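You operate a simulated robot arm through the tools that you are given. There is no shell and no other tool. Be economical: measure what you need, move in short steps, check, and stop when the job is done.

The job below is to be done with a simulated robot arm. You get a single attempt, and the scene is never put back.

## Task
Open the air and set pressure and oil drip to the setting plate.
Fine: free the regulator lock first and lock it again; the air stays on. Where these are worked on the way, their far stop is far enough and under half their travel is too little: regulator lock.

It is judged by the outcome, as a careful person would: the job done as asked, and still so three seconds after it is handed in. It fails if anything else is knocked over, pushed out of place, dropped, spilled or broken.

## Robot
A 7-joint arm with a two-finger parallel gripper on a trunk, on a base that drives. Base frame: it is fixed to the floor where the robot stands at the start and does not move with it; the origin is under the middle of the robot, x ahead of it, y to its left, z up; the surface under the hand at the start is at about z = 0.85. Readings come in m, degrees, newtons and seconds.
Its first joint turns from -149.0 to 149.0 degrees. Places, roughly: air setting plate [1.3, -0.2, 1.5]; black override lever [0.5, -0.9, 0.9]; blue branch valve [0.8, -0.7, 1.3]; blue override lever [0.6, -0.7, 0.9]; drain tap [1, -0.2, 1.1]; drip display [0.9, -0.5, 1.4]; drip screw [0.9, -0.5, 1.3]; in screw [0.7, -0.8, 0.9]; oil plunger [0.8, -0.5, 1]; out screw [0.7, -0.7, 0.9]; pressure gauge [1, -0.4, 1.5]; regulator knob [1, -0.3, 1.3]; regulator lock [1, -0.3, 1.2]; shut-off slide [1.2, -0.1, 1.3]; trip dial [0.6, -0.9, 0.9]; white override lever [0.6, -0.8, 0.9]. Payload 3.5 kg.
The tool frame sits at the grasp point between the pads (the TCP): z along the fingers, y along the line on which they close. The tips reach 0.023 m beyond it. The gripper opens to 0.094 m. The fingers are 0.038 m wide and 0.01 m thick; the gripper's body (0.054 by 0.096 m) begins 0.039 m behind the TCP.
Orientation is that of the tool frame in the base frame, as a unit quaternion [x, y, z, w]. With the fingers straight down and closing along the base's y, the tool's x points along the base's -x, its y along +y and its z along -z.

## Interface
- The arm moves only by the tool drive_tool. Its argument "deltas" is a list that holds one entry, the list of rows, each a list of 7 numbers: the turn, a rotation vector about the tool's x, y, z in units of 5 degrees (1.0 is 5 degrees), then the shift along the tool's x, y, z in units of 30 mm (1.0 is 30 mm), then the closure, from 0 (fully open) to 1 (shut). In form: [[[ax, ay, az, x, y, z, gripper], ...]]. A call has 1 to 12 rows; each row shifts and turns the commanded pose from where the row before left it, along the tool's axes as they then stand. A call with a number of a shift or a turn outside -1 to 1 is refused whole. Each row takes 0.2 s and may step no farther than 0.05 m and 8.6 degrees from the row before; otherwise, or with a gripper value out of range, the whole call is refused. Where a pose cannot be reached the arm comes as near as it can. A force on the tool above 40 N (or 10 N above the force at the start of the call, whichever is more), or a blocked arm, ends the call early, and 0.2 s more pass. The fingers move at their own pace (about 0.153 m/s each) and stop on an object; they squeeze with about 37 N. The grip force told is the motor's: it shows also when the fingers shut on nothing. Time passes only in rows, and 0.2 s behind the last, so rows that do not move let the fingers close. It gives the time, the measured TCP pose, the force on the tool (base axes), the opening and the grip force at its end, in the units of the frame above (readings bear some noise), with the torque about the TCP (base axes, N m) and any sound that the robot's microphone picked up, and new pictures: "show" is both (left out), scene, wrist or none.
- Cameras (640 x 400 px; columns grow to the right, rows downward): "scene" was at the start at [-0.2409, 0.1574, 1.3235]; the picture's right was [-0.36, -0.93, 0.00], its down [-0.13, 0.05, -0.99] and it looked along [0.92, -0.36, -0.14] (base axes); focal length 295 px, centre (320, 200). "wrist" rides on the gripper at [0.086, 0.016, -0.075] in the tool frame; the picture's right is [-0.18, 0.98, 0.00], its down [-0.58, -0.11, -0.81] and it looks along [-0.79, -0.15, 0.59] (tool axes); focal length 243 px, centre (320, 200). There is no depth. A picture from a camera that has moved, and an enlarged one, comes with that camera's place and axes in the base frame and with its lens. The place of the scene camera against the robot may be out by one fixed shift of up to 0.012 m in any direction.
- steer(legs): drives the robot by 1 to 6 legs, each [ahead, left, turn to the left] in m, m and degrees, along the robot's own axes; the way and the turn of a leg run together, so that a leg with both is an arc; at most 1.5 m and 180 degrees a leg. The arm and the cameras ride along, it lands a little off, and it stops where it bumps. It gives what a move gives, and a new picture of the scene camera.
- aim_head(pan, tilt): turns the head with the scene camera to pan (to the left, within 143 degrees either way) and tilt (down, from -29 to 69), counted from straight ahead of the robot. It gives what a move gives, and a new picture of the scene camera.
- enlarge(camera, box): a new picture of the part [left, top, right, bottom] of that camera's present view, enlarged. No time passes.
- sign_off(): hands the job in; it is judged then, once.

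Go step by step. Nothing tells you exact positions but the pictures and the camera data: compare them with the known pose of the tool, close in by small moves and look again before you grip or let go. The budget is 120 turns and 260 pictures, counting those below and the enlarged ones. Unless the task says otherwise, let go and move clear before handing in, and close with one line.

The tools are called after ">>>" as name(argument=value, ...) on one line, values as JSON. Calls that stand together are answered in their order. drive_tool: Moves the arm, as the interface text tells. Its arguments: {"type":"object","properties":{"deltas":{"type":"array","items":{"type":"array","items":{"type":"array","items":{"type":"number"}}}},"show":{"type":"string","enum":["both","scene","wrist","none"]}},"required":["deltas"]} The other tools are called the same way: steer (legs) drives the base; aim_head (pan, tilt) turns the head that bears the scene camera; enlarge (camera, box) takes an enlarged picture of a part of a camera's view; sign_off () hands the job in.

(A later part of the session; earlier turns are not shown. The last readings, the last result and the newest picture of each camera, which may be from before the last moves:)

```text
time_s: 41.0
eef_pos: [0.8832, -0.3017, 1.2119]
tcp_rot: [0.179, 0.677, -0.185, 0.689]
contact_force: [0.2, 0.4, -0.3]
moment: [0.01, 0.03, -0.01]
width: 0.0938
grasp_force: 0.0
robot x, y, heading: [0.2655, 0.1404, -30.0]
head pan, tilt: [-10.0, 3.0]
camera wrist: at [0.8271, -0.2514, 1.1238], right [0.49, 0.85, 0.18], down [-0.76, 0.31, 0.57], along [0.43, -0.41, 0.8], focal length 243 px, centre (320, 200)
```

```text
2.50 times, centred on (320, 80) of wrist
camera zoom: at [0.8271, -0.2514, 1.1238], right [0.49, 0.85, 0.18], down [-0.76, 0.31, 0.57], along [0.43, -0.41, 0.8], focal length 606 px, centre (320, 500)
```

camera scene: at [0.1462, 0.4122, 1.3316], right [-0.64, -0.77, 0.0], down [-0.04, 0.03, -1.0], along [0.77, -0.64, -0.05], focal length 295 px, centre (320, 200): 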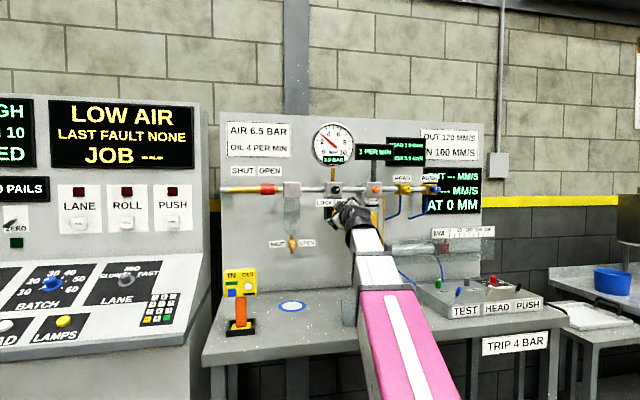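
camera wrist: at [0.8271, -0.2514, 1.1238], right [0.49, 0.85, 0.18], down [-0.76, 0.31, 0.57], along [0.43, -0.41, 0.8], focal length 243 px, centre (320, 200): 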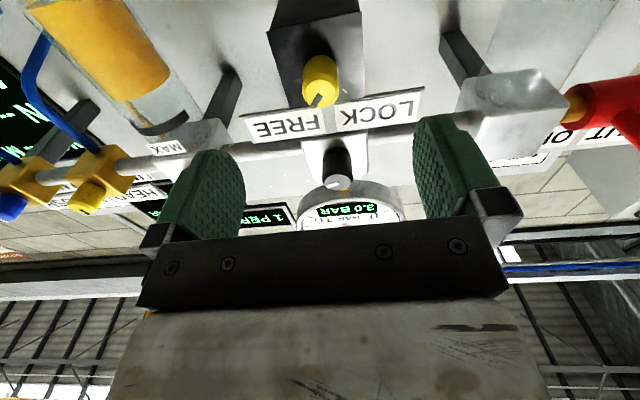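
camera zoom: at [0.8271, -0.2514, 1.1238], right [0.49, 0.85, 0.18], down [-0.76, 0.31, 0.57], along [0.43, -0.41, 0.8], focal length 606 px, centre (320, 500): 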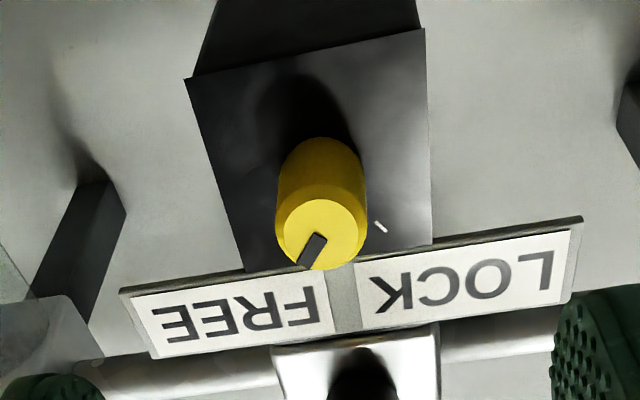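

Lock reads FREE. I lift to the regulator knob and pre-roll anticlockwise.

>>> drive_tool(deltas=[[[0, 0, 0, -0.5, 0, 0, 0], [0, 0, 0, -0.9, 0, 0, 0], [0, 0, 0, -1, 0, 0, 0], [0, 0, 0, -0.7, 0, 0, 0], [0, 0, -1, -0.3, 0, 0, 0], [0, 0, -1, 0, 0, 0, 0], [0, 0, -1, 0, 0, 0, 0], [0, 0, -1, 0, 0, 0, 0], [0, 0, -1, 0, 0, 0, 0], [0, 0, -1, 0, 0, 0, 0], [0, 0, -1, 0, 0, 0, 0], [0, 0, -1, 0, 0, 0, 0]]], show="none")

>>> drive_tool(deltas=[[[0, 0, -1, 0, 0, 0, 0], [0, 0, -1, 0, 0, 0, 0], [0, 0, -1, 0, 0, 0, 0], [0, 0, -1, 0, 0, 0, 0], [0, 0, 0, 0, 0, 0.5, 0]]], show="both")

```text
time_s: 43.6
eef_pos: [0.8813, -0.3004, 1.3131]
tcp_rot: [-0.064, 0.698, -0.409, 0.585]
contact_force: [-0.1, 0.5, -0.3]
moment: [0.01, -0.02, 0.03]
width: 0.0941
grasp_force: 0.1
robot x, y, heading: [0.2629, 0.1361, -30.2]
head pan, tilt: [-10.0, 3.0]
```

```text
time_s: 44.8
eef_pos: [0.8943, -0.31, 1.3133]
tcp_rot: [-0.183, 0.676, -0.505, 0.505]
contact_force: [0.1, 0.3, -0.7]
moment: [0.02, 0.01, 0.0]
width: 0.0939
grasp_force: 0.0
robot x, y, heading: [0.2636, 0.1391, -29.8]
head pan, tilt: [-10.0, 3.0]
camera scene: at [0.1457, 0.412, 1.3316], right [-0.64, -0.77, 0.0], down [-0.04, 0.03, -1.0], along [0.77, -0.64, -0.05], focal length 295 px, centre (320, 200)
camera wrist: at [0.7967, -0.3293, 1.2556], right [0.33, 0.56, -0.76], down [-0.48, 0.8, 0.37], along [0.81, 0.24, 0.53], focal length 243 px, centre (320, 200)
```

scene: 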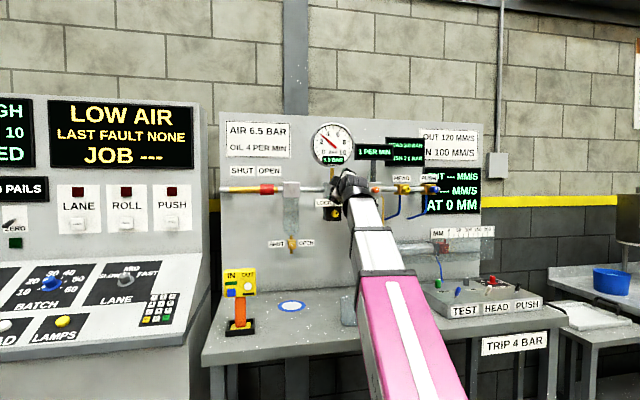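
wrist: 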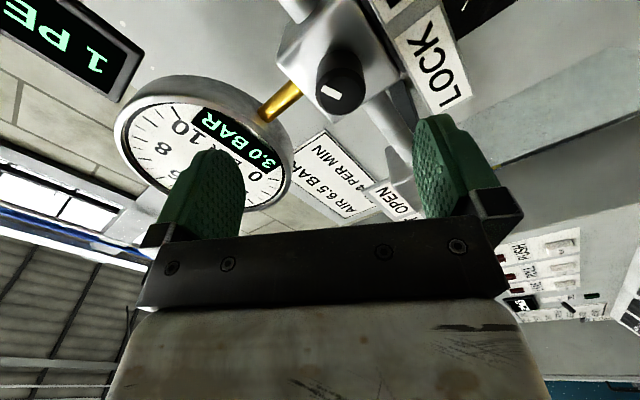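

>>> drive_tool(deltas=[[[0, 0, 0, 0, 0.33, 0.4, 0], [0, 0, 0, 0, 0, 0.6, 0], [0, 0, 0, 0, 0, 0.6, 0], [0, 0, 0, 0, 0, 0.4, 0.2], [0, 0, 0, 0, 0, 0.25, 0.3], [0, 0, 0, 0, 0, 0, 0.4]]], show="wrist")

```text
time_s: 46.2
eef_pos: [0.9517, -0.3344, 1.3049]
tcp_rot: [-0.184, 0.677, -0.503, 0.504]
contact_force: [-28.1, 19.2, -16.5]
moment: [0.41, 1.38, 0.96]
width: 0.0631
grasp_force: 8.1
robot x, y, heading: [0.2627, 0.1404, -29.8]
head pan, tilt: [-10.0, 3.0]
camera wrist: at [0.855, -0.3568, 1.2465], right [0.33, 0.56, -0.76], down [-0.48, 0.79, 0.37], along [0.81, 0.24, 0.53], focal length 243 px, centre (320, 200)
```

wrist: 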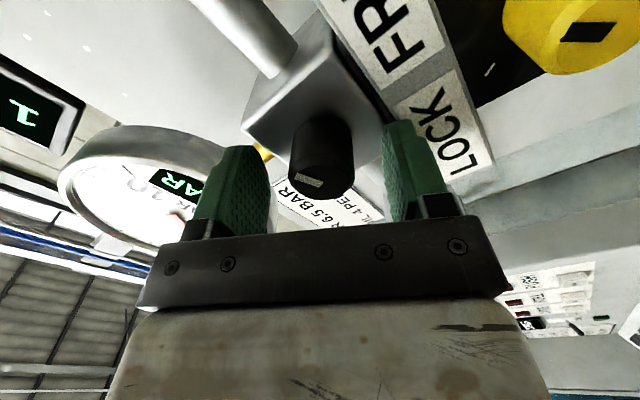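

>>> drive_tool(deltas=[[[0, 0, 0, 0, 0, -0.2, 0.3], [0, 0, 0, 0, 0, 0, 0.6], [0, 0, 0, 0, 0, 0, 1], [0, 0, 0, 0, 0, 0, 1], [0, 0, 0, 0, 0, 0, 1]]], show="wrist")

```text
time_s: 47.4
eef_pos: [0.9533, -0.335, 1.3029]
tcp_rot: [-0.185, 0.68, -0.501, 0.503]
contact_force: [29.4, 8.4, -31.2]
moment: [0.59, 0.39, 1.27]
width: 0.0298
grasp_force: 45.1
robot x, y, heading: [0.2647, 0.1413, -29.9]
head pan, tilt: [-10.0, 3.0]
camera wrist: at [0.8556, -0.3552, 1.2456], right [0.33, 0.56, -0.76], down [-0.48, 0.79, 0.38], along [0.81, 0.24, 0.53], focal length 243 px, centre (320, 200)
```

wrist: 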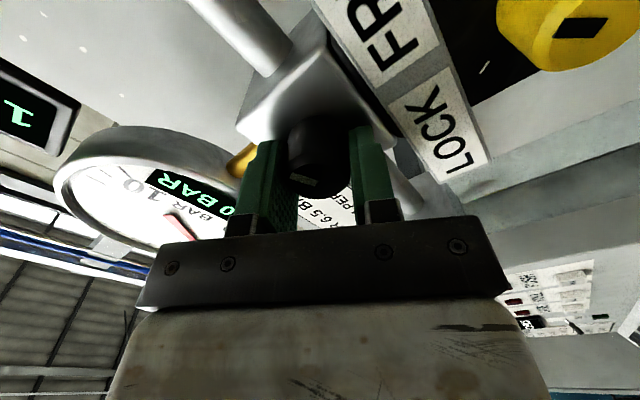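

>>> drive_tool(deltas=[[[0, 0, 0, 0, 0.15, 0.12, 1], [0, 0, 0, 0, 0, 0, 1]]], show="none")

```text
time_s: 48.0
eef_pos: [0.9529, -0.3338, 1.3037]
tcp_rot: [-0.184, 0.675, -0.506, 0.504]
contact_force: [2.0, 12.6, 0.0]
moment: [0.96, 1.6, -0.17]
width: 0.03
grasp_force: 45.0
robot x, y, heading: [0.262, 0.1419, -29.6]
head pan, tilt: [-10.0, 3.0]
```

>>> drive_tool(deltas=[[[0, 0, 0.6, 0, 0, 0, 1], [0, 0, 1, 0, 0, 0, 1], [0, 0, 1, 0, 0, 0, 1], [0, 0, 1, 0, 0, 0, 1], [0, 0, 1, 0, 0, 0, 1], [0, 0, 1, 0, 0, 0, 1]]], show="wrist")

>>> enlarge(camera="scene", box=[300, 115, 430, 230])

```text
time_s: 49.6
eef_pos: [0.9517, -0.3357, 1.3051]
tcp_rot: [-0.013, 0.699, -0.368, 0.613]
contact_force: [-10.0, 0.2, 10.8]
moment: [0.67, 1.27, 0.75]
width: 0.0301
grasp_force: 45.6
robot x, y, heading: [0.2608, 0.1408, -29.7]
head pan, tilt: [-10.0, 3.0]
stopped in row 6: the force on the tool passed its limit at 41 N (the readings are from after the stop); the commanded pose is now the measured one
camera wrist: at [0.8728, -0.3275, 1.2215], right [0.47, 0.8, -0.37], down [-0.6, 0.6, 0.53], along [0.64, -0.03, 0.76], focal length 243 px, centre (320, 200)
```

wrist: 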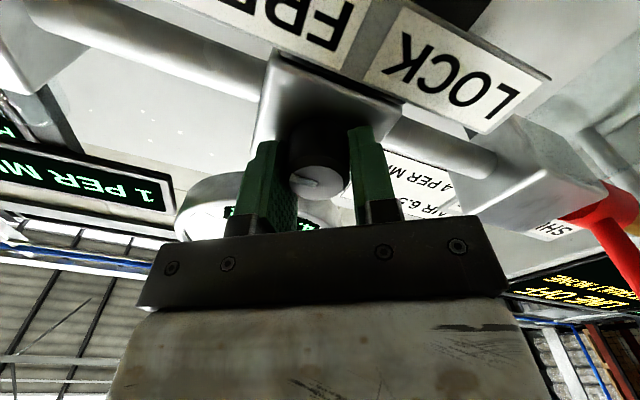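

```text
3.48 times, centred on (365, 172) of scene
camera zoom: at [0.145, 0.4119, 1.3316], right [-0.64, -0.77, 0.0], down [-0.04, 0.03, -1.0], along [0.77, -0.64, -0.05], focal length 1027 px, centre (164, 296)
```

zoom: 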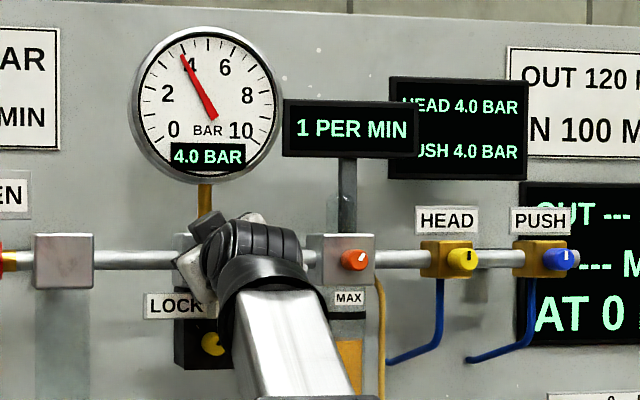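

>>> drive_tool(deltas=[[[0, 0, 0.6, 0, 0, 0, 1], [0, 0, 1, 0, 0, 0, 1], [0, 0, 1, 0, 0, 0, 1], [0, 0, 1, 0, 0, 0, 1], [0, 0, 1, 0, 0, 0, 1], [0, 0, 1, 0, 0, 0, 1], [0, 0, 1, 0, 0, 0, 1]]], show="none")

>>> enlarge(camera="scene", box=[320, 115, 430, 200])

```text
time_s: 50.9
eef_pos: [0.9494, -0.339, 1.3059]
tcp_rot: [0.132, 0.685, -0.235, 0.676]
contact_force: [-11.4, -3.7, 7.6]
moment: [0.4, 0.76, 1.21]
width: 0.0302
grasp_force: 44.8
robot x, y, heading: [0.2639, 0.1366, -29.9]
head pan, tilt: [-10.0, 3.0]
stopped in row 6: the force on the tool passed its limit at 40 N (the readings are from after the stop); the commanded pose is now the measured one
```

```text
4.71 times, centred on (375, 158) of scene
camera zoom: at [0.145, 0.4115, 1.3316], right [-0.64, -0.77, 0.0], down [-0.04, 0.03, -1.0], along [0.77, -0.64, -0.05], focal length 1390 px, centre (61, 400)
```

zoom: 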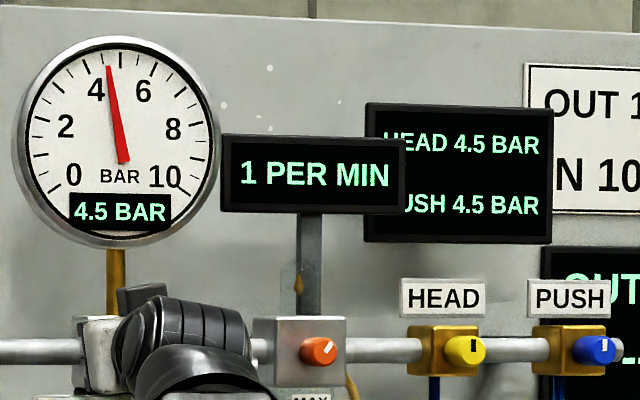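

>>> drive_tool(deltas=[[[0, 0, 0, 0, 0, 0, 1], [0, 0, 0, 0, 0, 0, 1], [0, 0, 0, 0, 0, 0, 1], [0, 0, 0, 0, 0, 0, 1], [0, 0, 0, 0, 0, 0, 1], [0, 0, 0, 0, 0, 0, 1], [0, 0, 0, 0, 0, 0, 1]]], show="none")

>>> enlarge(camera="scene", box=[320, 115, 430, 200])

```text
time_s: 52.5
eef_pos: [0.9503, -0.3378, 1.3058]
tcp_rot: [0.133, 0.685, -0.236, 0.676]
contact_force: [-22.1, -10.8, 8.2]
moment: [-0.2, -0.12, 1.2]
width: 0.0298
grasp_force: 45.1
robot x, y, heading: [0.2656, 0.1414, -29.8]
head pan, tilt: [-10.0, 3.0]
```

```text
4.71 times, centred on (375, 158) of scene
camera zoom: at [0.1445, 0.4113, 1.3316], right [-0.64, -0.77, 0.0], down [-0.04, 0.03, -1.0], along [0.77, -0.64, -0.05], focal length 1390 px, centre (61, 400)
```

zoom: 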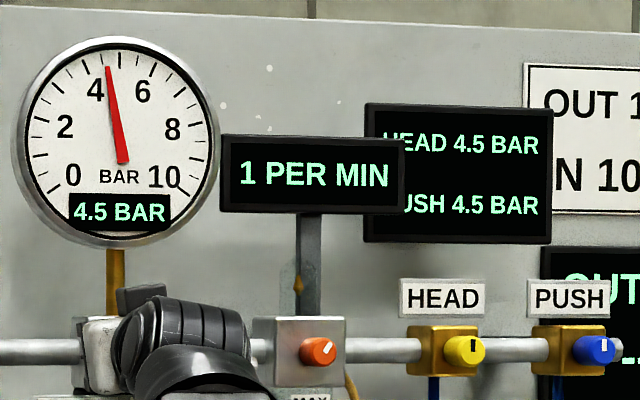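

>>> drive_tool(deltas=[[[0, 0, 0.6, 0, 0, 0, 1], [0, 0, 1, 0, 0, 0, 1], [0, 0, 1, 0, 0, 0, 1], [0, 0, 1, 0, 0, 0, 1], [0, 0, 1, 0, 0, 0, 1], [0, 0, 1, 0, 0, 0, 1], [0, 0, 1, 0, 0, 0, 1]]], show="none")

>>> drive_tool(deltas=[[[0, 0, 0.6, 0, 0, 0, 1], [0, 0, 1, 0, 0, 0, 1], [0, 0, 1, 0, 0, 0, 1]]], show="wrist")

>>> enlarge(camera="scene", box=[320, 115, 430, 200])

```text
time_s: 53.5
eef_pos: [0.9504, -0.3392, 1.3051]
tcp_rot: [0.236, 0.657, -0.129, 0.704]
contact_force: [-9.7, -5.2, 4.1]
moment: [0.23, 0.4, 1.44]
width: 0.0298
grasp_force: 44.7
robot x, y, heading: [0.2679, 0.1384, -30.0]
head pan, tilt: [-10.0, 3.0]
stopped in row 5: the force on the tool passed its limit at 41 N (the readings are from after the stop); the commanded pose is now the measured one
```

```text
time_s: 54.3
eef_pos: [0.95, -0.3419, 1.3066]
tcp_rot: [0.312, 0.625, -0.049, 0.714]
contact_force: [-21.0, -19.1, 0.9]
moment: [0.15, 0.53, 1.06]
width: 0.0297
grasp_force: 44.8
robot x, y, heading: [0.2649, 0.1385, -30.2]
head pan, tilt: [-10.0, 3.0]
camera wrist: at [0.9105, -0.2624, 1.2292], right [0.41, 0.73, 0.55], down [-0.87, 0.13, 0.48], along [0.27, -0.67, 0.69], focal length 243 px, centre (320, 200)
```

wrist: 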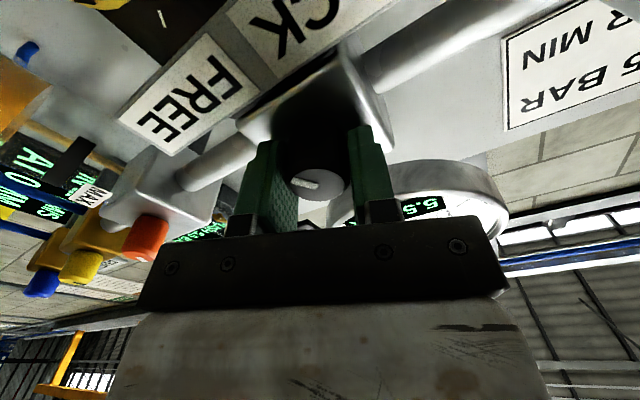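

```text
4.71 times, centred on (375, 158) of scene
camera zoom: at [0.1446, 0.4106, 1.3317], right [-0.64, -0.77, 0.0], down [-0.04, 0.03, -1.0], along [0.77, -0.64, -0.05], focal length 1390 px, centre (61, 400)
```

zoom: 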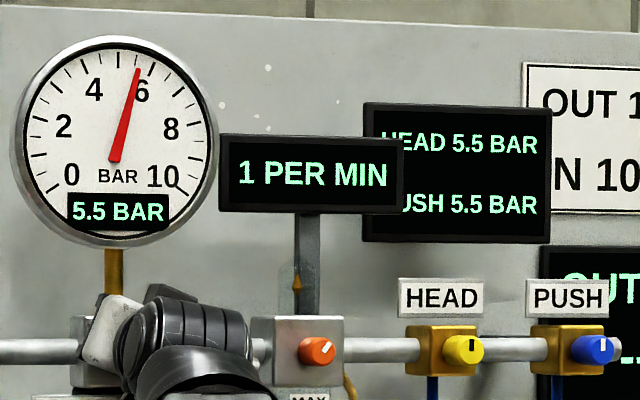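

>>> drive_tool(deltas=[[[0, 0, 0.6, 0, 0, 0, 1], [0, 0, 1, 0, 0, 0, 1], [0, 0, 1, 0, 0, 0, 1], [0, 0, 1, 0, 0, 0, 1]]], show="none")

>>> enlarge(camera="scene", box=[320, 115, 430, 200])

```text
time_s: 55.0
eef_pos: [0.9482, -0.3417, 1.3039]
tcp_rot: [0.358, 0.6, 0.005, 0.716]
contact_force: [-6.9, -7.5, 0.8]
moment: [-0.03, 0.02, 1.18]
width: 0.0295
grasp_force: 45.2
robot x, y, heading: [0.2638, 0.1368, -30.1]
head pan, tilt: [-10.0, 3.0]
stopped in row 3: the force on the tool passed its limit at 41 N (the readings are from after the stop); the commanded pose is now the measured one
```

```text
4.71 times, centred on (375, 158) of scene
camera zoom: at [0.1452, 0.411, 1.3317], right [-0.64, -0.77, 0.0], down [-0.04, 0.03, -1.0], along [0.76, -0.64, -0.05], focal length 1390 px, centre (61, 400)
```

zoom: 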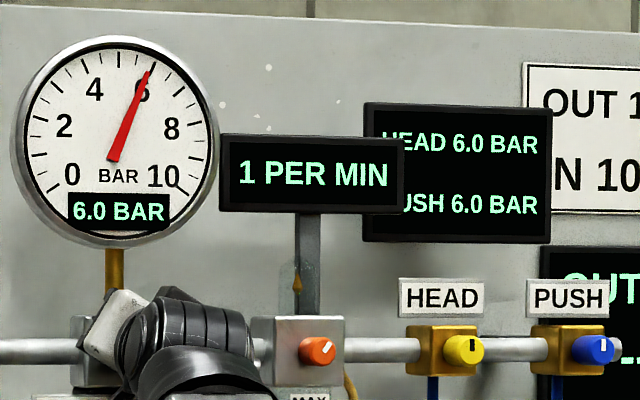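

>>> drive_tool(deltas=[[[0, 0, 0.6, 0, 0, 0, 1], [0, 0, 1, 0, 0, 0, 1], [0, 0, 1, 0, 0, 0, 1], [0, 0, 0.4, 0, 0, 0, 1]]], show="none")

>>> enlarge(camera="scene", box=[320, 115, 430, 200])

```text
time_s: 56.0
eef_pos: [0.9484, -0.3417, 1.3032]
tcp_rot: [0.433, 0.549, 0.099, 0.708]
contact_force: [-19.0, -25.9, -12.0]
moment: [-0.34, -0.28, -0.16]
width: 0.0293
grasp_force: 45.7
robot x, y, heading: [0.2666, 0.1411, -30.1]
head pan, tilt: [-10.0, 3.0]
```

```text
4.71 times, centred on (375, 158) of scene
camera zoom: at [0.145, 0.41, 1.3319], right [-0.64, -0.77, 0.0], down [-0.04, 0.03, -1.0], along [0.76, -0.64, -0.05], focal length 1390 px, centre (61, 400)
```

zoom: 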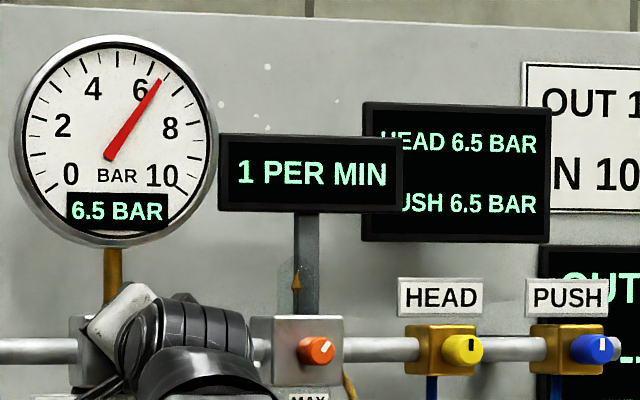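

Pressure is 6.5 bar. I release, back off, and go down to the lock with the roll already suited to turning it anticlockwise.

>>> drive_tool(deltas=[[[0, 0, 0, 0, 0, 0, 0.5], [0, 0, 0, 0, 0, 0, 0.2], [0, 0, 0, 0, 0, -0.5, 0], [0, 0, 0, 0, 0, -0.9, 0], [0, 0, 0, 0, 0, -0.9, 0], [0, 0, 0, 0.3, -0.3, 0, 0], [0, 0, 0, 0.5, -0.5, 0, 0], [0, 0, 0, 0.6, -0.6, 0, 0], [0, 0, 0, 0.5, -0.5, 0, 0], [0, 0, 0, 0.17, -0.26, 0, 0], [0, 0, 0, 0, 0, 0, 0]]], show="both")

>>> enlarge(camera="scene", box=[320, 115, 430, 200])

```text
time_s: 58.4
eef_pos: [0.8923, -0.3064, 1.2117]
tcp_rot: [0.433, 0.549, 0.098, 0.709]
contact_force: [-0.2, 0.1, -0.2]
moment: [0.0, 0.0, 0.01]
width: 0.0942
grasp_force: 0.1
robot x, y, heading: [0.2612, 0.1408, -30.1]
head pan, tilt: [-10.0, 3.0]
camera scene: at [0.1455, 0.4113, 1.3316], right [-0.64, -0.77, 0.0], down [-0.04, 0.03, -1.0], along [0.76, -0.64, -0.05], focal length 295 px, centre (320, 200)
camera wrist: at [0.866, -0.2058, 1.1627], right [0.26, 0.48, 0.84], down [-0.95, -0.02, 0.3], along [0.16, -0.88, 0.46], focal length 243 px, centre (320, 200)
```

scene: 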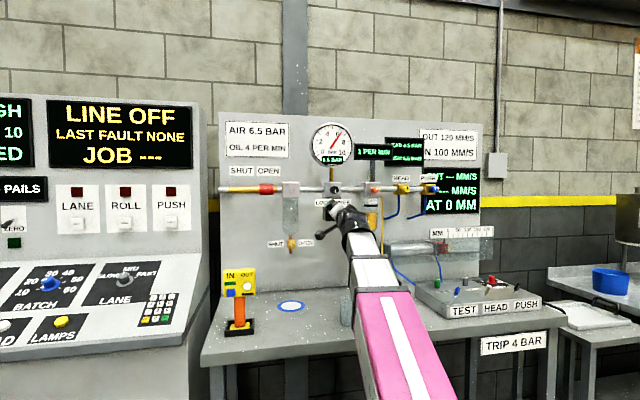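
wrist: 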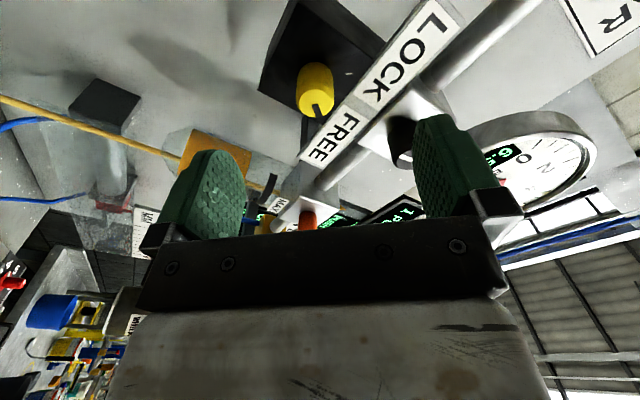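

```text
4.71 times, centred on (375, 158) of scene
camera zoom: at [0.1455, 0.4113, 1.3316], right [-0.64, -0.77, 0.0], down [-0.04, 0.03, -1.0], along [0.76, -0.64, -0.05], focal length 1390 px, centre (61, 400)
```

zoom: 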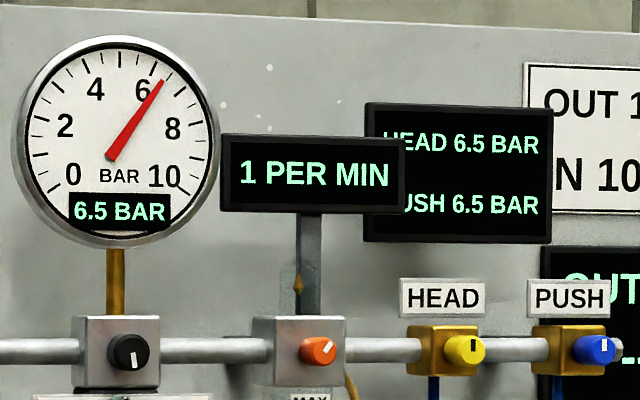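

>>> drive_tool(deltas=[[[0, 0, 0, 0, -0.05, 0.4, 0.3], [0, 0, 0, 0, 0, 0.6, 0.4], [0, 0, 0, 0, 0, 0.6, 0.4], [0, 0, 0, 0, 0, 0.4, 0.4], [0, 0, 0, 0, 0, 0, 0.7], [0, 0, 0, 0, 0, 0, 1], [0, 0, 0, 0, 0, 0, 1], [0, 0, 0, 0, 0, 0, 1]]], show="wrist")

```text
time_s: 60.2
eef_pos: [0.9439, -0.3385, 1.2118]
tcp_rot: [0.434, 0.548, 0.097, 0.708]
contact_force: [-3.5, -8.0, -8.8]
moment: [-0.16, -0.13, 0.18]
width: 0.0236
grasp_force: 45.0
robot x, y, heading: [0.2656, 0.1386, -30.2]
head pan, tilt: [-10.0, 3.0]
camera wrist: at [0.9173, -0.2378, 1.1625], right [0.26, 0.48, 0.84], down [-0.95, -0.02, 0.31], along [0.16, -0.88, 0.46], focal length 243 px, centre (320, 200)
```

wrist: 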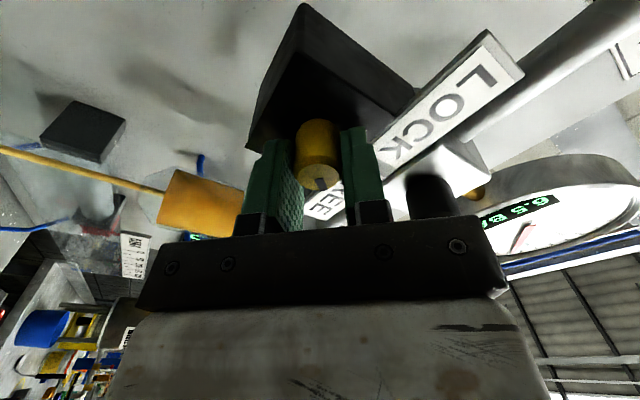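

Gripped with little side force. I turn the lock back anticlockwise.

>>> drive_tool(deltas=[[[0, 0, -0.6, 0, -0.1, 0, 1], [0, 0, -1, 0, 0, 0, 1], [0, 0, -1, 0, 0, 0, 1], [0, 0, -1, 0, 0, 0, 1], [0, 0, -1, 0, 0, 0, 1], [0, 0, -1, 0, 0, 0, 1], [0, 0, -1, 0, 0, 0, 1], [0, 0, -1, 0, 0, 0, 1], [0, 0, -1, 0, 0, 0, 1], [0, 0, -1, 0, 0, 0, 1], [0, 0, -1, 0, 0, 0, 1], [0, 0, -1, 0, 0, 0, 1]]], show="none")

>>> drive_tool(deltas=[[[0, 0, -0.6, 0, 0, 0, 1], [0, 0, -1, 0, 0, 0, 1], [0, 0, -1, 0, 0, 0, 1], [0, 0, -1, 0, 0, 0, 1], [0, 0, -1, 0, 0, 0, 1], [0, 0, -1, 0, 0, 0, 1], [0, 0, -1, 0, 0, 0, 1]]], show="wrist")

```text
time_s: 61.5
eef_pos: [0.9442, -0.3375, 1.2132]
tcp_rot: [0.309, 0.624, -0.05, 0.716]
contact_force: [1.4, 7.7, 2.8]
moment: [-0.09, -0.27, 1.28]
width: 0.0236
grasp_force: 44.9
robot x, y, heading: [0.263, 0.1385, -29.9]
head pan, tilt: [-10.0, 3.0]
stopped in row 6: the force on the tool passed its limit at 41 N (the readings are from after the stop); the commanded pose is now the measured one
```

```text
time_s: 63.1
eef_pos: [0.9444, -0.3361, 1.2141]
tcp_rot: [0.12, 0.686, -0.247, 0.673]
contact_force: [1.3, 9.8, 5.4]
moment: [0.36, 0.57, 1.26]
width: 0.0242
grasp_force: 45.4
robot x, y, heading: [0.2664, 0.1419, -29.7]
head pan, tilt: [-10.0, 3.0]
stopped in row 7: the force on the tool passed its limit at 41 N (the readings are from after the stop); the commanded pose is now the measured one
camera wrist: at [0.8831, -0.2989, 1.1232], right [0.5, 0.87, 0.01], down [-0.71, 0.41, 0.57], along [0.49, -0.29, 0.82], focal length 243 px, centre (320, 200)
```

wrist: 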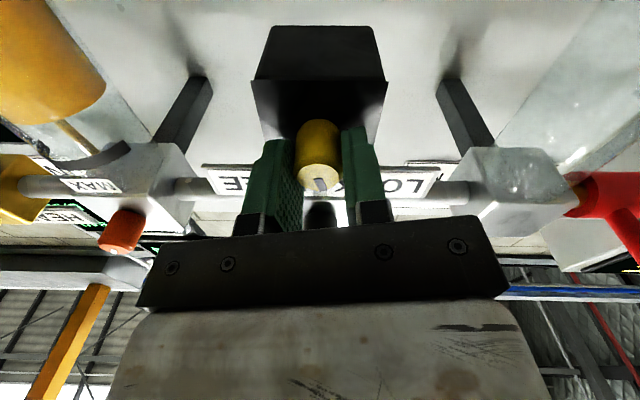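

>>> drive_tool(deltas=[[[0, 0, -0.6, 0, 0, 0, 1], [0, 0, -1, 0, 0, 0, 1], [0, 0, -1, 0, 0, 0, 1], [0, 0, -1, 0, 0, 0, 1], [0, 0, -1, 0, 0, 0, 1], [0, 0, -1, 0, 0, 0, 1], [0, 0, -1, 0, 0, 0, 1]]], show="none")

>>> drive_tool(deltas=[[[0, 0, -0.6, 0, 0, 0, 1], [0, 0, -1, 0, 0, 0, 1], [0, 0, -1, 0, 0, 0, 1], [0, 0, -1, 0, 0, 0, 1], [0, 0, -1, 0, 0, 0, 1]]], show="wrist")

>>> enlarge(camera="wrist", box=[230, 100, 410, 240])

```text
time_s: 64.7
eef_pos: [0.946, -0.3347, 1.2116]
tcp_rot: [-0.082, 0.694, -0.43, 0.572]
contact_force: [11.4, 32.1, -16.1]
moment: [0.76, 0.47, 1.35]
width: 0.0245
grasp_force: 44.6
robot x, y, heading: [0.2622, 0.1388, -30.0]
head pan, tilt: [-10.0, 3.0]
```

```text
time_s: 65.8
eef_pos: [0.9476, -0.3347, 1.2109]
tcp_rot: [-0.197, 0.672, -0.515, 0.493]
contact_force: [7.1, 3.3, 0.0]
moment: [0.54, 0.97, 0.7]
width: 0.0241
grasp_force: 45.1
robot x, y, heading: [0.2641, 0.1394, -29.9]
head pan, tilt: [-10.0, 3.0]
stopped in row 5: the force on the tool passed its limit at 48 N (the readings are from after the stop); the commanded pose is now the measured one
camera wrist: at [0.8479, -0.3584, 1.1551], right [0.32, 0.53, -0.79], down [-0.47, 0.81, 0.35], along [0.82, 0.26, 0.51], focal length 243 px, centre (320, 200)
```

wrist: 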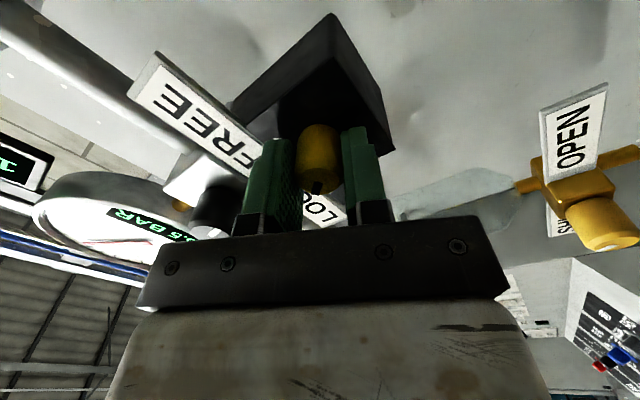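

```text
2.86 times, centred on (320, 170) of wrist
camera zoom: at [0.8479, -0.3584, 1.1551], right [0.32, 0.53, -0.79], down [-0.47, 0.81, 0.35], along [0.82, 0.26, 0.51], focal length 693 px, centre (320, 286)
```

zoom: 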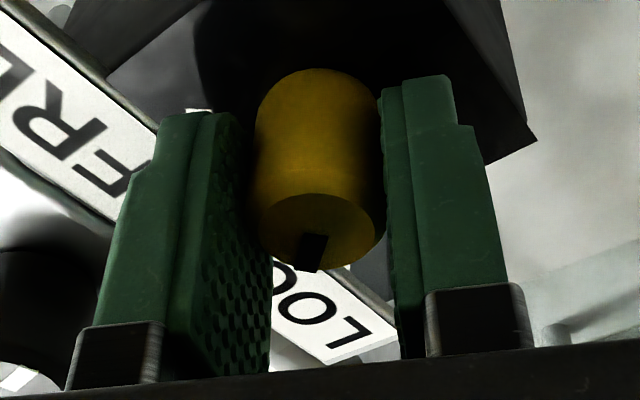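

>>> drive_tool(deltas=[[[0, 0, 0, 0, 0, 0, 0.6], [0, 0, 0, 0, 0, 0, 0.4], [0, 0, 0, 0, 0, -0.5, 0.2], [0, 0, 0, 0, 0, -0.9, 0], [0, 0, 0, 0, 0, -0.9, 0], [0, 0, 1, 0, 0, 0, 0], [0, 0, 1, 0, 0, 0, 0], [0, 0, 1, 0, 0, 0, 0], [0, 0, 1, 0, 0, 0, 0], [0, 0, 1, 0, 0, 0, 0], [0, 0, 1, 0, 0, 0, 0]]], show="wrist")

>>> enlarge(camera="wrist", box=[220, 0, 420, 160])

```text
time_s: 68.2
eef_pos: [0.8853, -0.3007, 1.21]
tcp_rot: [-0.016, 0.7, -0.37, 0.61]
contact_force: [-0.3, 0.4, -0.6]
moment: [-0.04, 0.0, 0.0]
width: 0.0942
grasp_force: 0.1
robot x, y, heading: [0.2663, 0.1385, -30.1]
head pan, tilt: [-10.0, 3.0]
camera wrist: at [0.806, -0.2929, 1.1265], right [0.47, 0.8, -0.37], down [-0.6, 0.6, 0.53], along [0.65, -0.03, 0.76], focal length 243 px, centre (320, 200)
```

wrist: 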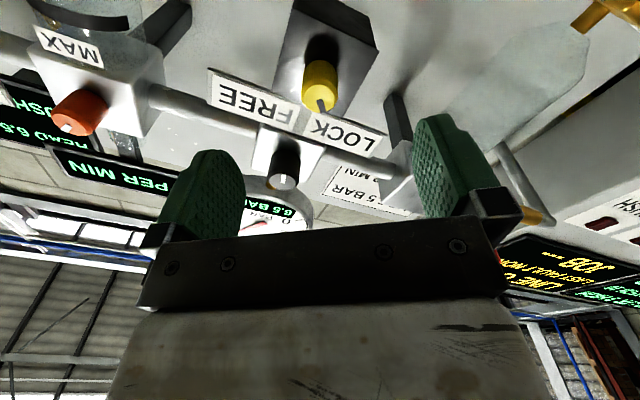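

```text
2.50 times, centred on (320, 80) of wrist
camera zoom: at [0.806, -0.2929, 1.1265], right [0.47, 0.8, -0.37], down [-0.6, 0.6, 0.53], along [0.65, -0.03, 0.76], focal length 606 px, centre (320, 500)
```

zoom: 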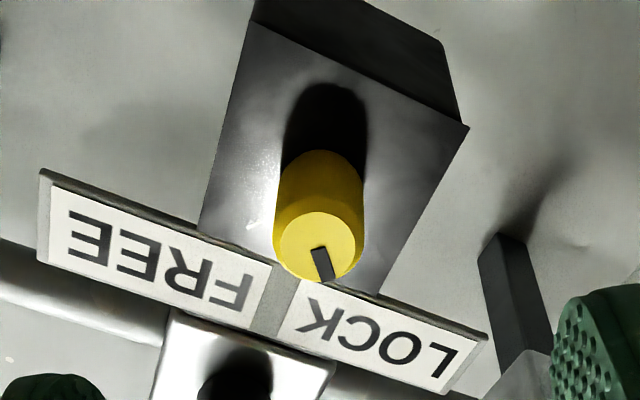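

Lock points at LOCK again. Next the drip screw: roll neutral and move right and up in front of it.

>>> drive_tool(deltas=[[[0, 0, 1, 0, 0, 0, 0], [0, 0, 1, 0, 0, 0, 0], [0, 0, 1, 0, 0, 0, 0], [0, 0, 1, 0, 0, 0, 0], [0, 0, 1, 0, 0, -0.3, 0], [0, 0, 1, 0, 0, 0, 0]]], show="none")

>>> drive_tool(deltas=[[[0, 0, 0, -0.3, -0.5, 0, 0], [0, 0, 0, -0.6, -0.9, 0, 0], [0, 0, 0, -0.7, -1, 0, 0], [0, 0, 0, -0.7, -1, 0, 0], [0, 0, 0, -0.6, -1, 0, 0], [0, 0, 0, -0.5, -0.7, 0, 0], [0, 0, 0, 0, -0.37, 0, 0]]])

```text
time_s: 69.6
eef_pos: [0.8778, -0.297, 1.209]
tcp_rot: [0.165, 0.68, -0.201, 0.685]
contact_force: [-0.1, -0.1, 0.5]
moment: [-0.02, -0.01, -0.02]
width: 0.0938
grasp_force: 0.1
robot x, y, heading: [0.2628, 0.1413, -29.6]
head pan, tilt: [-10.0, 3.0]
```

```text
time_s: 71.2
eef_pos: [0.7961, -0.4342, 1.3195]
tcp_rot: [0.165, 0.68, -0.2, 0.685]
contact_force: [0.0, 0.0, 0.0]
moment: [-0.02, 0.0, 0.02]
width: 0.0938
grasp_force: 0.1
robot x, y, heading: [0.2652, 0.1387, -29.9]
head pan, tilt: [-10.0, 3.0]
camera scene: at [0.1456, 0.4117, 1.3317], right [-0.64, -0.77, 0.0], down [-0.04, 0.03, -1.0], along [0.77, -0.64, -0.05], focal length 295 px, centre (320, 200)
camera wrist: at [0.739, -0.3868, 1.2307], right [0.49, 0.86, 0.14], down [-0.75, 0.34, 0.57], along [0.44, -0.38, 0.81], focal length 243 px, centre (320, 200)
```

scene: 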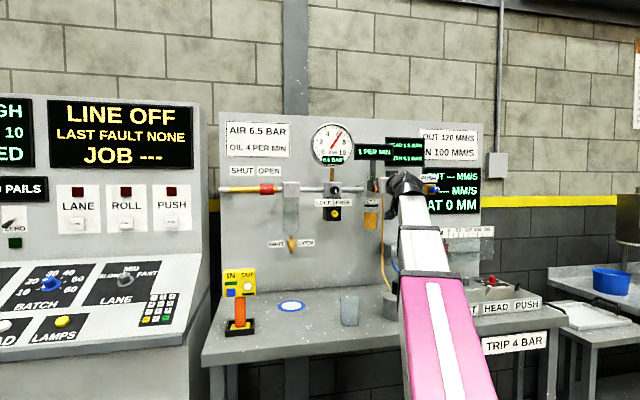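
wrist: 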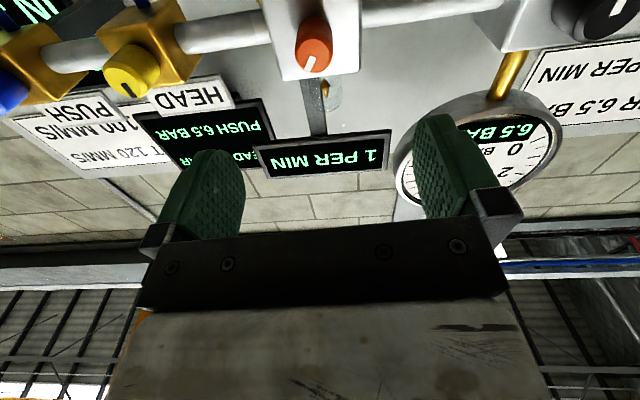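

>>> drive_tool(deltas=[[[0, 0, 0, 0.1, -0.19, 0.4, 0], [0, 0, 0, 0.1, 0, 0.7, 0], [0, 0, 0, 0, 0, 0.7, 0.2], [0, 0, 0, 0, 0, 0.4, 0.3], [0, 0, 0, 0, 0, 0, 0.3]]], show="wrist")

```text
time_s: 72.4
eef_pos: [0.8501, -0.4724, 1.3138]
tcp_rot: [0.165, 0.681, -0.2, 0.685]
contact_force: [0.5, -0.4, 0.2]
moment: [-0.01, 0.04, -0.01]
width: 0.0656
grasp_force: 0.0
robot x, y, heading: [0.2612, 0.1399, -29.9]
head pan, tilt: [-10.0, 3.0]
camera wrist: at [0.7931, -0.425, 1.2256], right [0.49, 0.86, 0.14], down [-0.75, 0.34, 0.57], along [0.44, -0.38, 0.81], focal length 243 px, centre (320, 200)
```

wrist: 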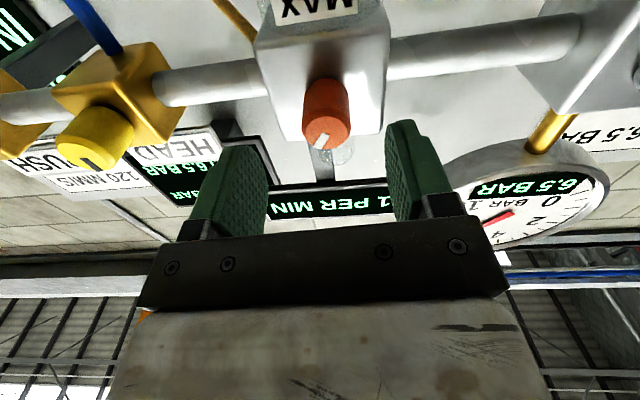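

>>> drive_tool(deltas=[[[0, 0, 0, 0, 0.1, 0.4, 0.3], [0, 0, 0, 0, 0, 0.5, 0.4], [0, 0, 0, 0, 0, 0.3, 0.5], [0, 0, 0, 0, 0, 0, 0.8], [0, 0, 0, 0, 0, 0, 1], [0, 0, 0, 0, 0, 0, 1], [0, 0, 0, 0, 0, 0, 1]]], show="wrist")

```text
time_s: 73.1
eef_pos: [0.8742, -0.4777, 1.3154]
tcp_rot: [0.165, 0.681, -0.198, 0.686]
contact_force: [-7.1, 10.6, 6.7]
moment: [0.34, -0.09, 0.47]
width: 0.0494
grasp_force: 3.0
robot x, y, heading: [0.2652, 0.1405, -30.3]
head pan, tilt: [-10.0, 3.0]
stopped in row 3: the force on the tool passed its limit at 48 N (the readings are from after the stop); the commanded pose is now the measured one
camera wrist: at [0.8165, -0.4313, 1.2262], right [0.49, 0.86, 0.14], down [-0.75, 0.33, 0.57], along [0.44, -0.38, 0.81], focal length 243 px, centre (320, 200)
```

wrist: 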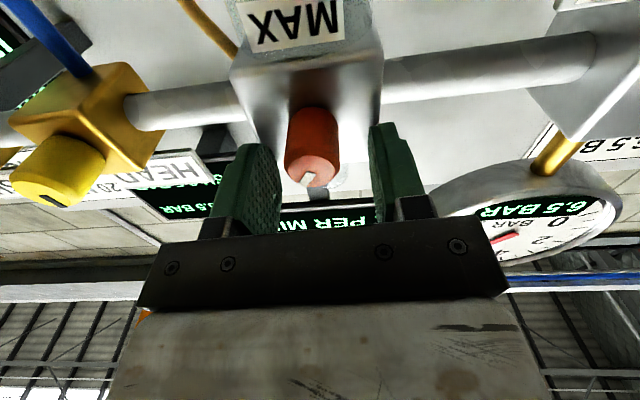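

>>> drive_tool(deltas=[[[0, 0, 0, 0, -0.15, -0.15, 0.5], [0, 0, 0, 0, 0, 0, 0.8], [0, 0, 0, 0, 0, 0, 1], [0, 0, 0, 0, 0, 0, 1], [0, 0, 0, 0, 0, 0, 1]]], show="wrist")

```text
time_s: 74.2
eef_pos: [0.8711, -0.4785, 1.3128]
tcp_rot: [0.164, 0.683, -0.194, 0.685]
contact_force: [7.0, 6.5, 0.5]
moment: [-0.03, -0.32, 1.15]
width: 0.0238
grasp_force: 44.6
robot x, y, heading: [0.2641, 0.1392, -29.9]
head pan, tilt: [-10.0, 3.0]
stopped in row 5: the force on the tool passed its limit at 41 N (the readings are from after the stop); the commanded pose is now the measured one
camera wrist: at [0.8136, -0.4308, 1.225], right [0.48, 0.86, 0.14], down [-0.75, 0.32, 0.57], along [0.45, -0.39, 0.81], focal length 243 px, centre (320, 200)
```

wrist: 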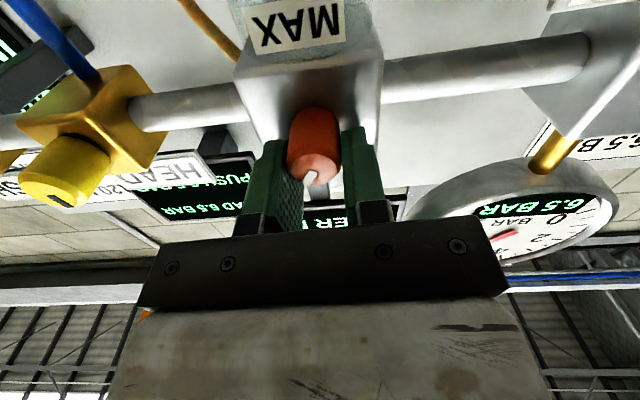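

>>> drive_tool(deltas=[[[0, 0, 0.6, 0, 0, 0, 1], [0, 0, 1, 0, 0, 0, 1], [0, 0, 1, 0, 0, 0, 1], [0, 0, 1, 0, 0, 0, 1], [0, 0, 0, 0, 0, 0, 1]]], show="none")

>>> enlarge(camera="scene", box=[300, 115, 430, 230])

```text
time_s: 75.4
eef_pos: [0.869, -0.4816, 1.3131]
tcp_rot: [0.27, 0.649, -0.087, 0.706]
contact_force: [-5.3, -17.3, -4.3]
moment: [0.08, 0.6, 0.84]
width: 0.0234
grasp_force: 45.3
robot x, y, heading: [0.2672, 0.139, -30.0]
head pan, tilt: [-10.0, 3.0]
```

```text
3.48 times, centred on (365, 172) of scene
camera zoom: at [0.1453, 0.4112, 1.3318], right [-0.64, -0.77, 0.0], down [-0.04, 0.03, -1.0], along [0.77, -0.64, -0.05], focal length 1027 px, centre (164, 296)
```

zoom: 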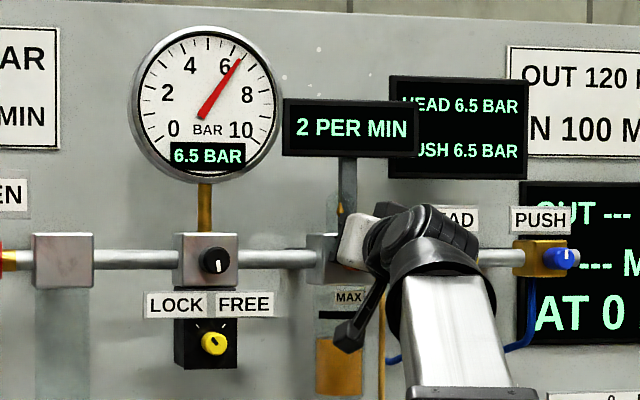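

Clockwise raises the drip. I go on.

>>> drive_tool(deltas=[[[0, 0, 0.6, 0, 0, 0, 1], [0, 0, 1, 0, 0, 0, 1], [0, 0, 1, 0, 0, 0, 1], [0, 0, 1, 0, 0, 0, 1], [0, 0, 0, 0, 0, 0, 1]]], show="none")

>>> enlarge(camera="scene", box=[320, 120, 430, 220])

>>> enlarge(camera="scene", box=[310, 175, 360, 225])

```text
time_s: 76.1
eef_pos: [0.8678, -0.483, 1.3112]
tcp_rot: [0.322, 0.625, -0.031, 0.711]
contact_force: [-2.3, -10.3, -6.6]
moment: [-0.24, -0.14, 0.8]
width: 0.0237
grasp_force: 45.0
robot x, y, heading: [0.2625, 0.1378, -30.2]
head pan, tilt: [-10.0, 3.0]
stopped in row 3: the force on the tool passed its limit at 42 N (the readings are from after the stop); the commanded pose is now the measured one
```

```text
4.00 times, centred on (375, 170) of scene
camera zoom: at [0.1455, 0.4113, 1.3318], right [-0.64, -0.77, 0.0], down [-0.04, 0.03, -1.0], along [0.77, -0.64, -0.05], focal length 1182 px, centre (100, 320)
```

zoom: 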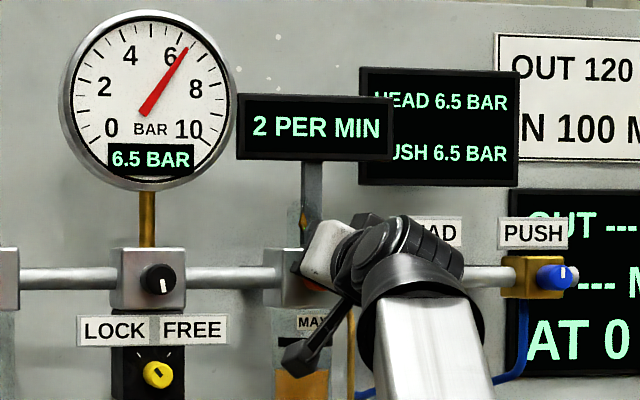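

```text
8.00 times, centred on (335, 200) of scene
camera zoom: at [0.1455, 0.4113, 1.3318], right [-0.64, -0.77, 0.0], down [-0.04, 0.03, -1.0], along [0.77, -0.64, -0.05], focal length 2363 px, centre (200, 200)
```

zoom: 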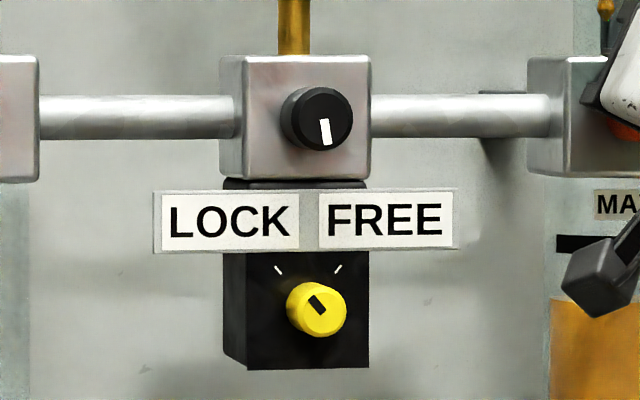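

>>> drive_tool(deltas=[[[0, 0, 0.6, 0, 0, 0, 1], [0, 0, 1, 0, 0, 0, 1], [0, 0, 0.6, 0, 0, 0, 1], [0, 0, 0, 0, 0, 0, 1]]], show="none")

>>> enlarge(camera="scene", box=[320, 120, 430, 220])

```text
time_s: 77.0
eef_pos: [0.8673, -0.4859, 1.3104]
tcp_rot: [0.382, 0.592, 0.035, 0.709]
contact_force: [-0.1, -10.7, -8.9]
moment: [-0.37, -0.27, 0.68]
width: 0.0235
grasp_force: 44.8
robot x, y, heading: [0.2648, 0.1376, -30.2]
head pan, tilt: [-10.0, 3.0]
stopped in row 4: the force on the tool passed its limit at 41 N (the readings are from after the stop); the commanded pose is now the measured one
```

```text
4.00 times, centred on (375, 170) of scene
camera zoom: at [0.1457, 0.4111, 1.3318], right [-0.64, -0.77, 0.0], down [-0.04, 0.03, -1.0], along [0.77, -0.64, -0.05], focal length 1182 px, centre (100, 320)
```

zoom: 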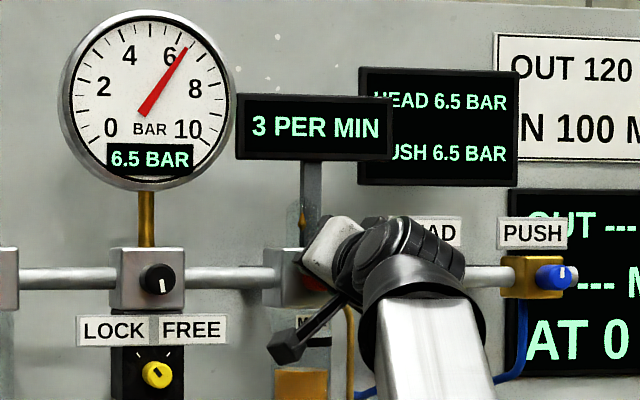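

>>> drive_tool(deltas=[[[0, 0, 0.6, 0, 0, 0, 1], [0, 0, 1, 0, 0, 0, 1], [0, 0, 0.8, 0, 0, 0, 1], [0, 0, 0, 0, 0, 0, 1]]], show="wrist")

>>> enlarge(camera="scene", box=[320, 120, 430, 220])

```text
time_s: 77.8
eef_pos: [0.8664, -0.4882, 1.31]
tcp_rot: [0.437, 0.553, 0.103, 0.702]
contact_force: [0.7, -10.3, -9.7]
moment: [-0.42, -0.46, 0.54]
width: 0.0238
grasp_force: 44.6
robot x, y, heading: [0.2623, 0.1392, -29.9]
head pan, tilt: [-10.0, 3.0]
stopped in row 3: the force on the tool passed its limit at 42 N (the readings are from after the stop); the commanded pose is now the measured one
camera wrist: at [0.8391, -0.3853, 1.2609], right [0.27, 0.47, 0.84], down [-0.95, -0.03, 0.32], along [0.17, -0.88, 0.44], focal length 243 px, centre (320, 200)
```

wrist: 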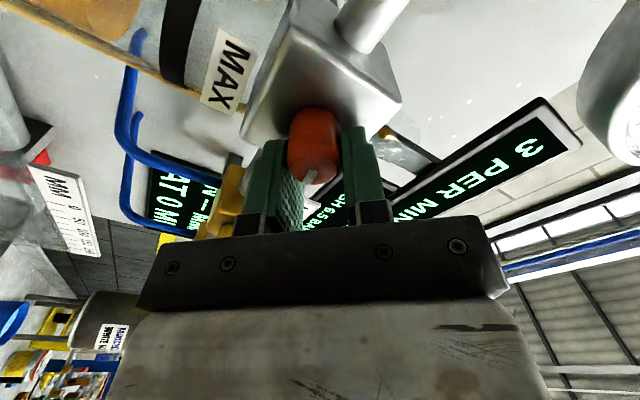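

```text
4.00 times, centred on (375, 170) of scene
camera zoom: at [0.1458, 0.4108, 1.3318], right [-0.64, -0.77, 0.0], down [-0.04, 0.03, -1.0], along [0.76, -0.64, -0.05], focal length 1182 px, centre (100, 320)
```

zoom: 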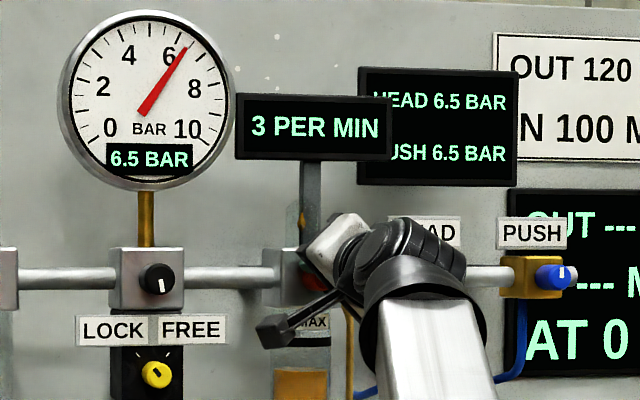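

>>> drive_tool(deltas=[[[0, 0, 0.5, 0, 0, 0, 1], [0, 0, 0.8, 0, 0, 0, 1], [0, 0, 0.4, 0, 0, 0, 1], [0, 0, 0, 0, 0, 0, 1]]], show="none")

>>> enlarge(camera="scene", box=[320, 120, 430, 220])

```text
time_s: 78.8
eef_pos: [0.8654, -0.4872, 1.3072]
tcp_rot: [0.477, 0.521, 0.151, 0.691]
contact_force: [4.1, -9.4, -10.1]
moment: [-0.5, -0.51, 0.43]
width: 0.0237
grasp_force: 45.2
robot x, y, heading: [0.2635, 0.1377, -30.0]
head pan, tilt: [-10.0, 3.0]
stopped in row 4: the force on the tool passed its limit at 41 N (the readings are from after the stop); the commanded pose is now the measured one
```

```text
4.00 times, centred on (375, 170) of scene
camera zoom: at [0.1459, 0.4107, 1.3318], right [-0.64, -0.77, 0.0], down [-0.04, 0.03, -1.0], along [0.76, -0.64, -0.05], focal length 1182 px, centre (100, 320)
```

zoom: 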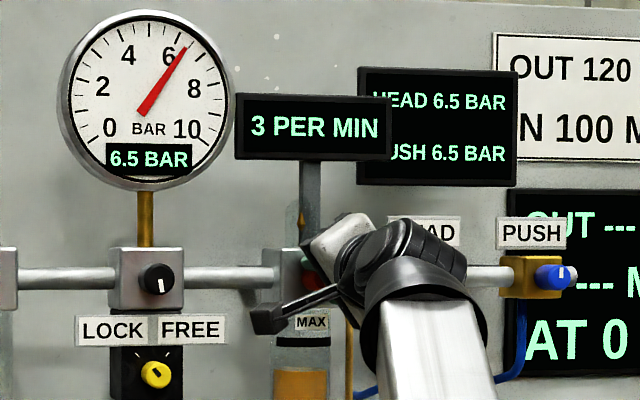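

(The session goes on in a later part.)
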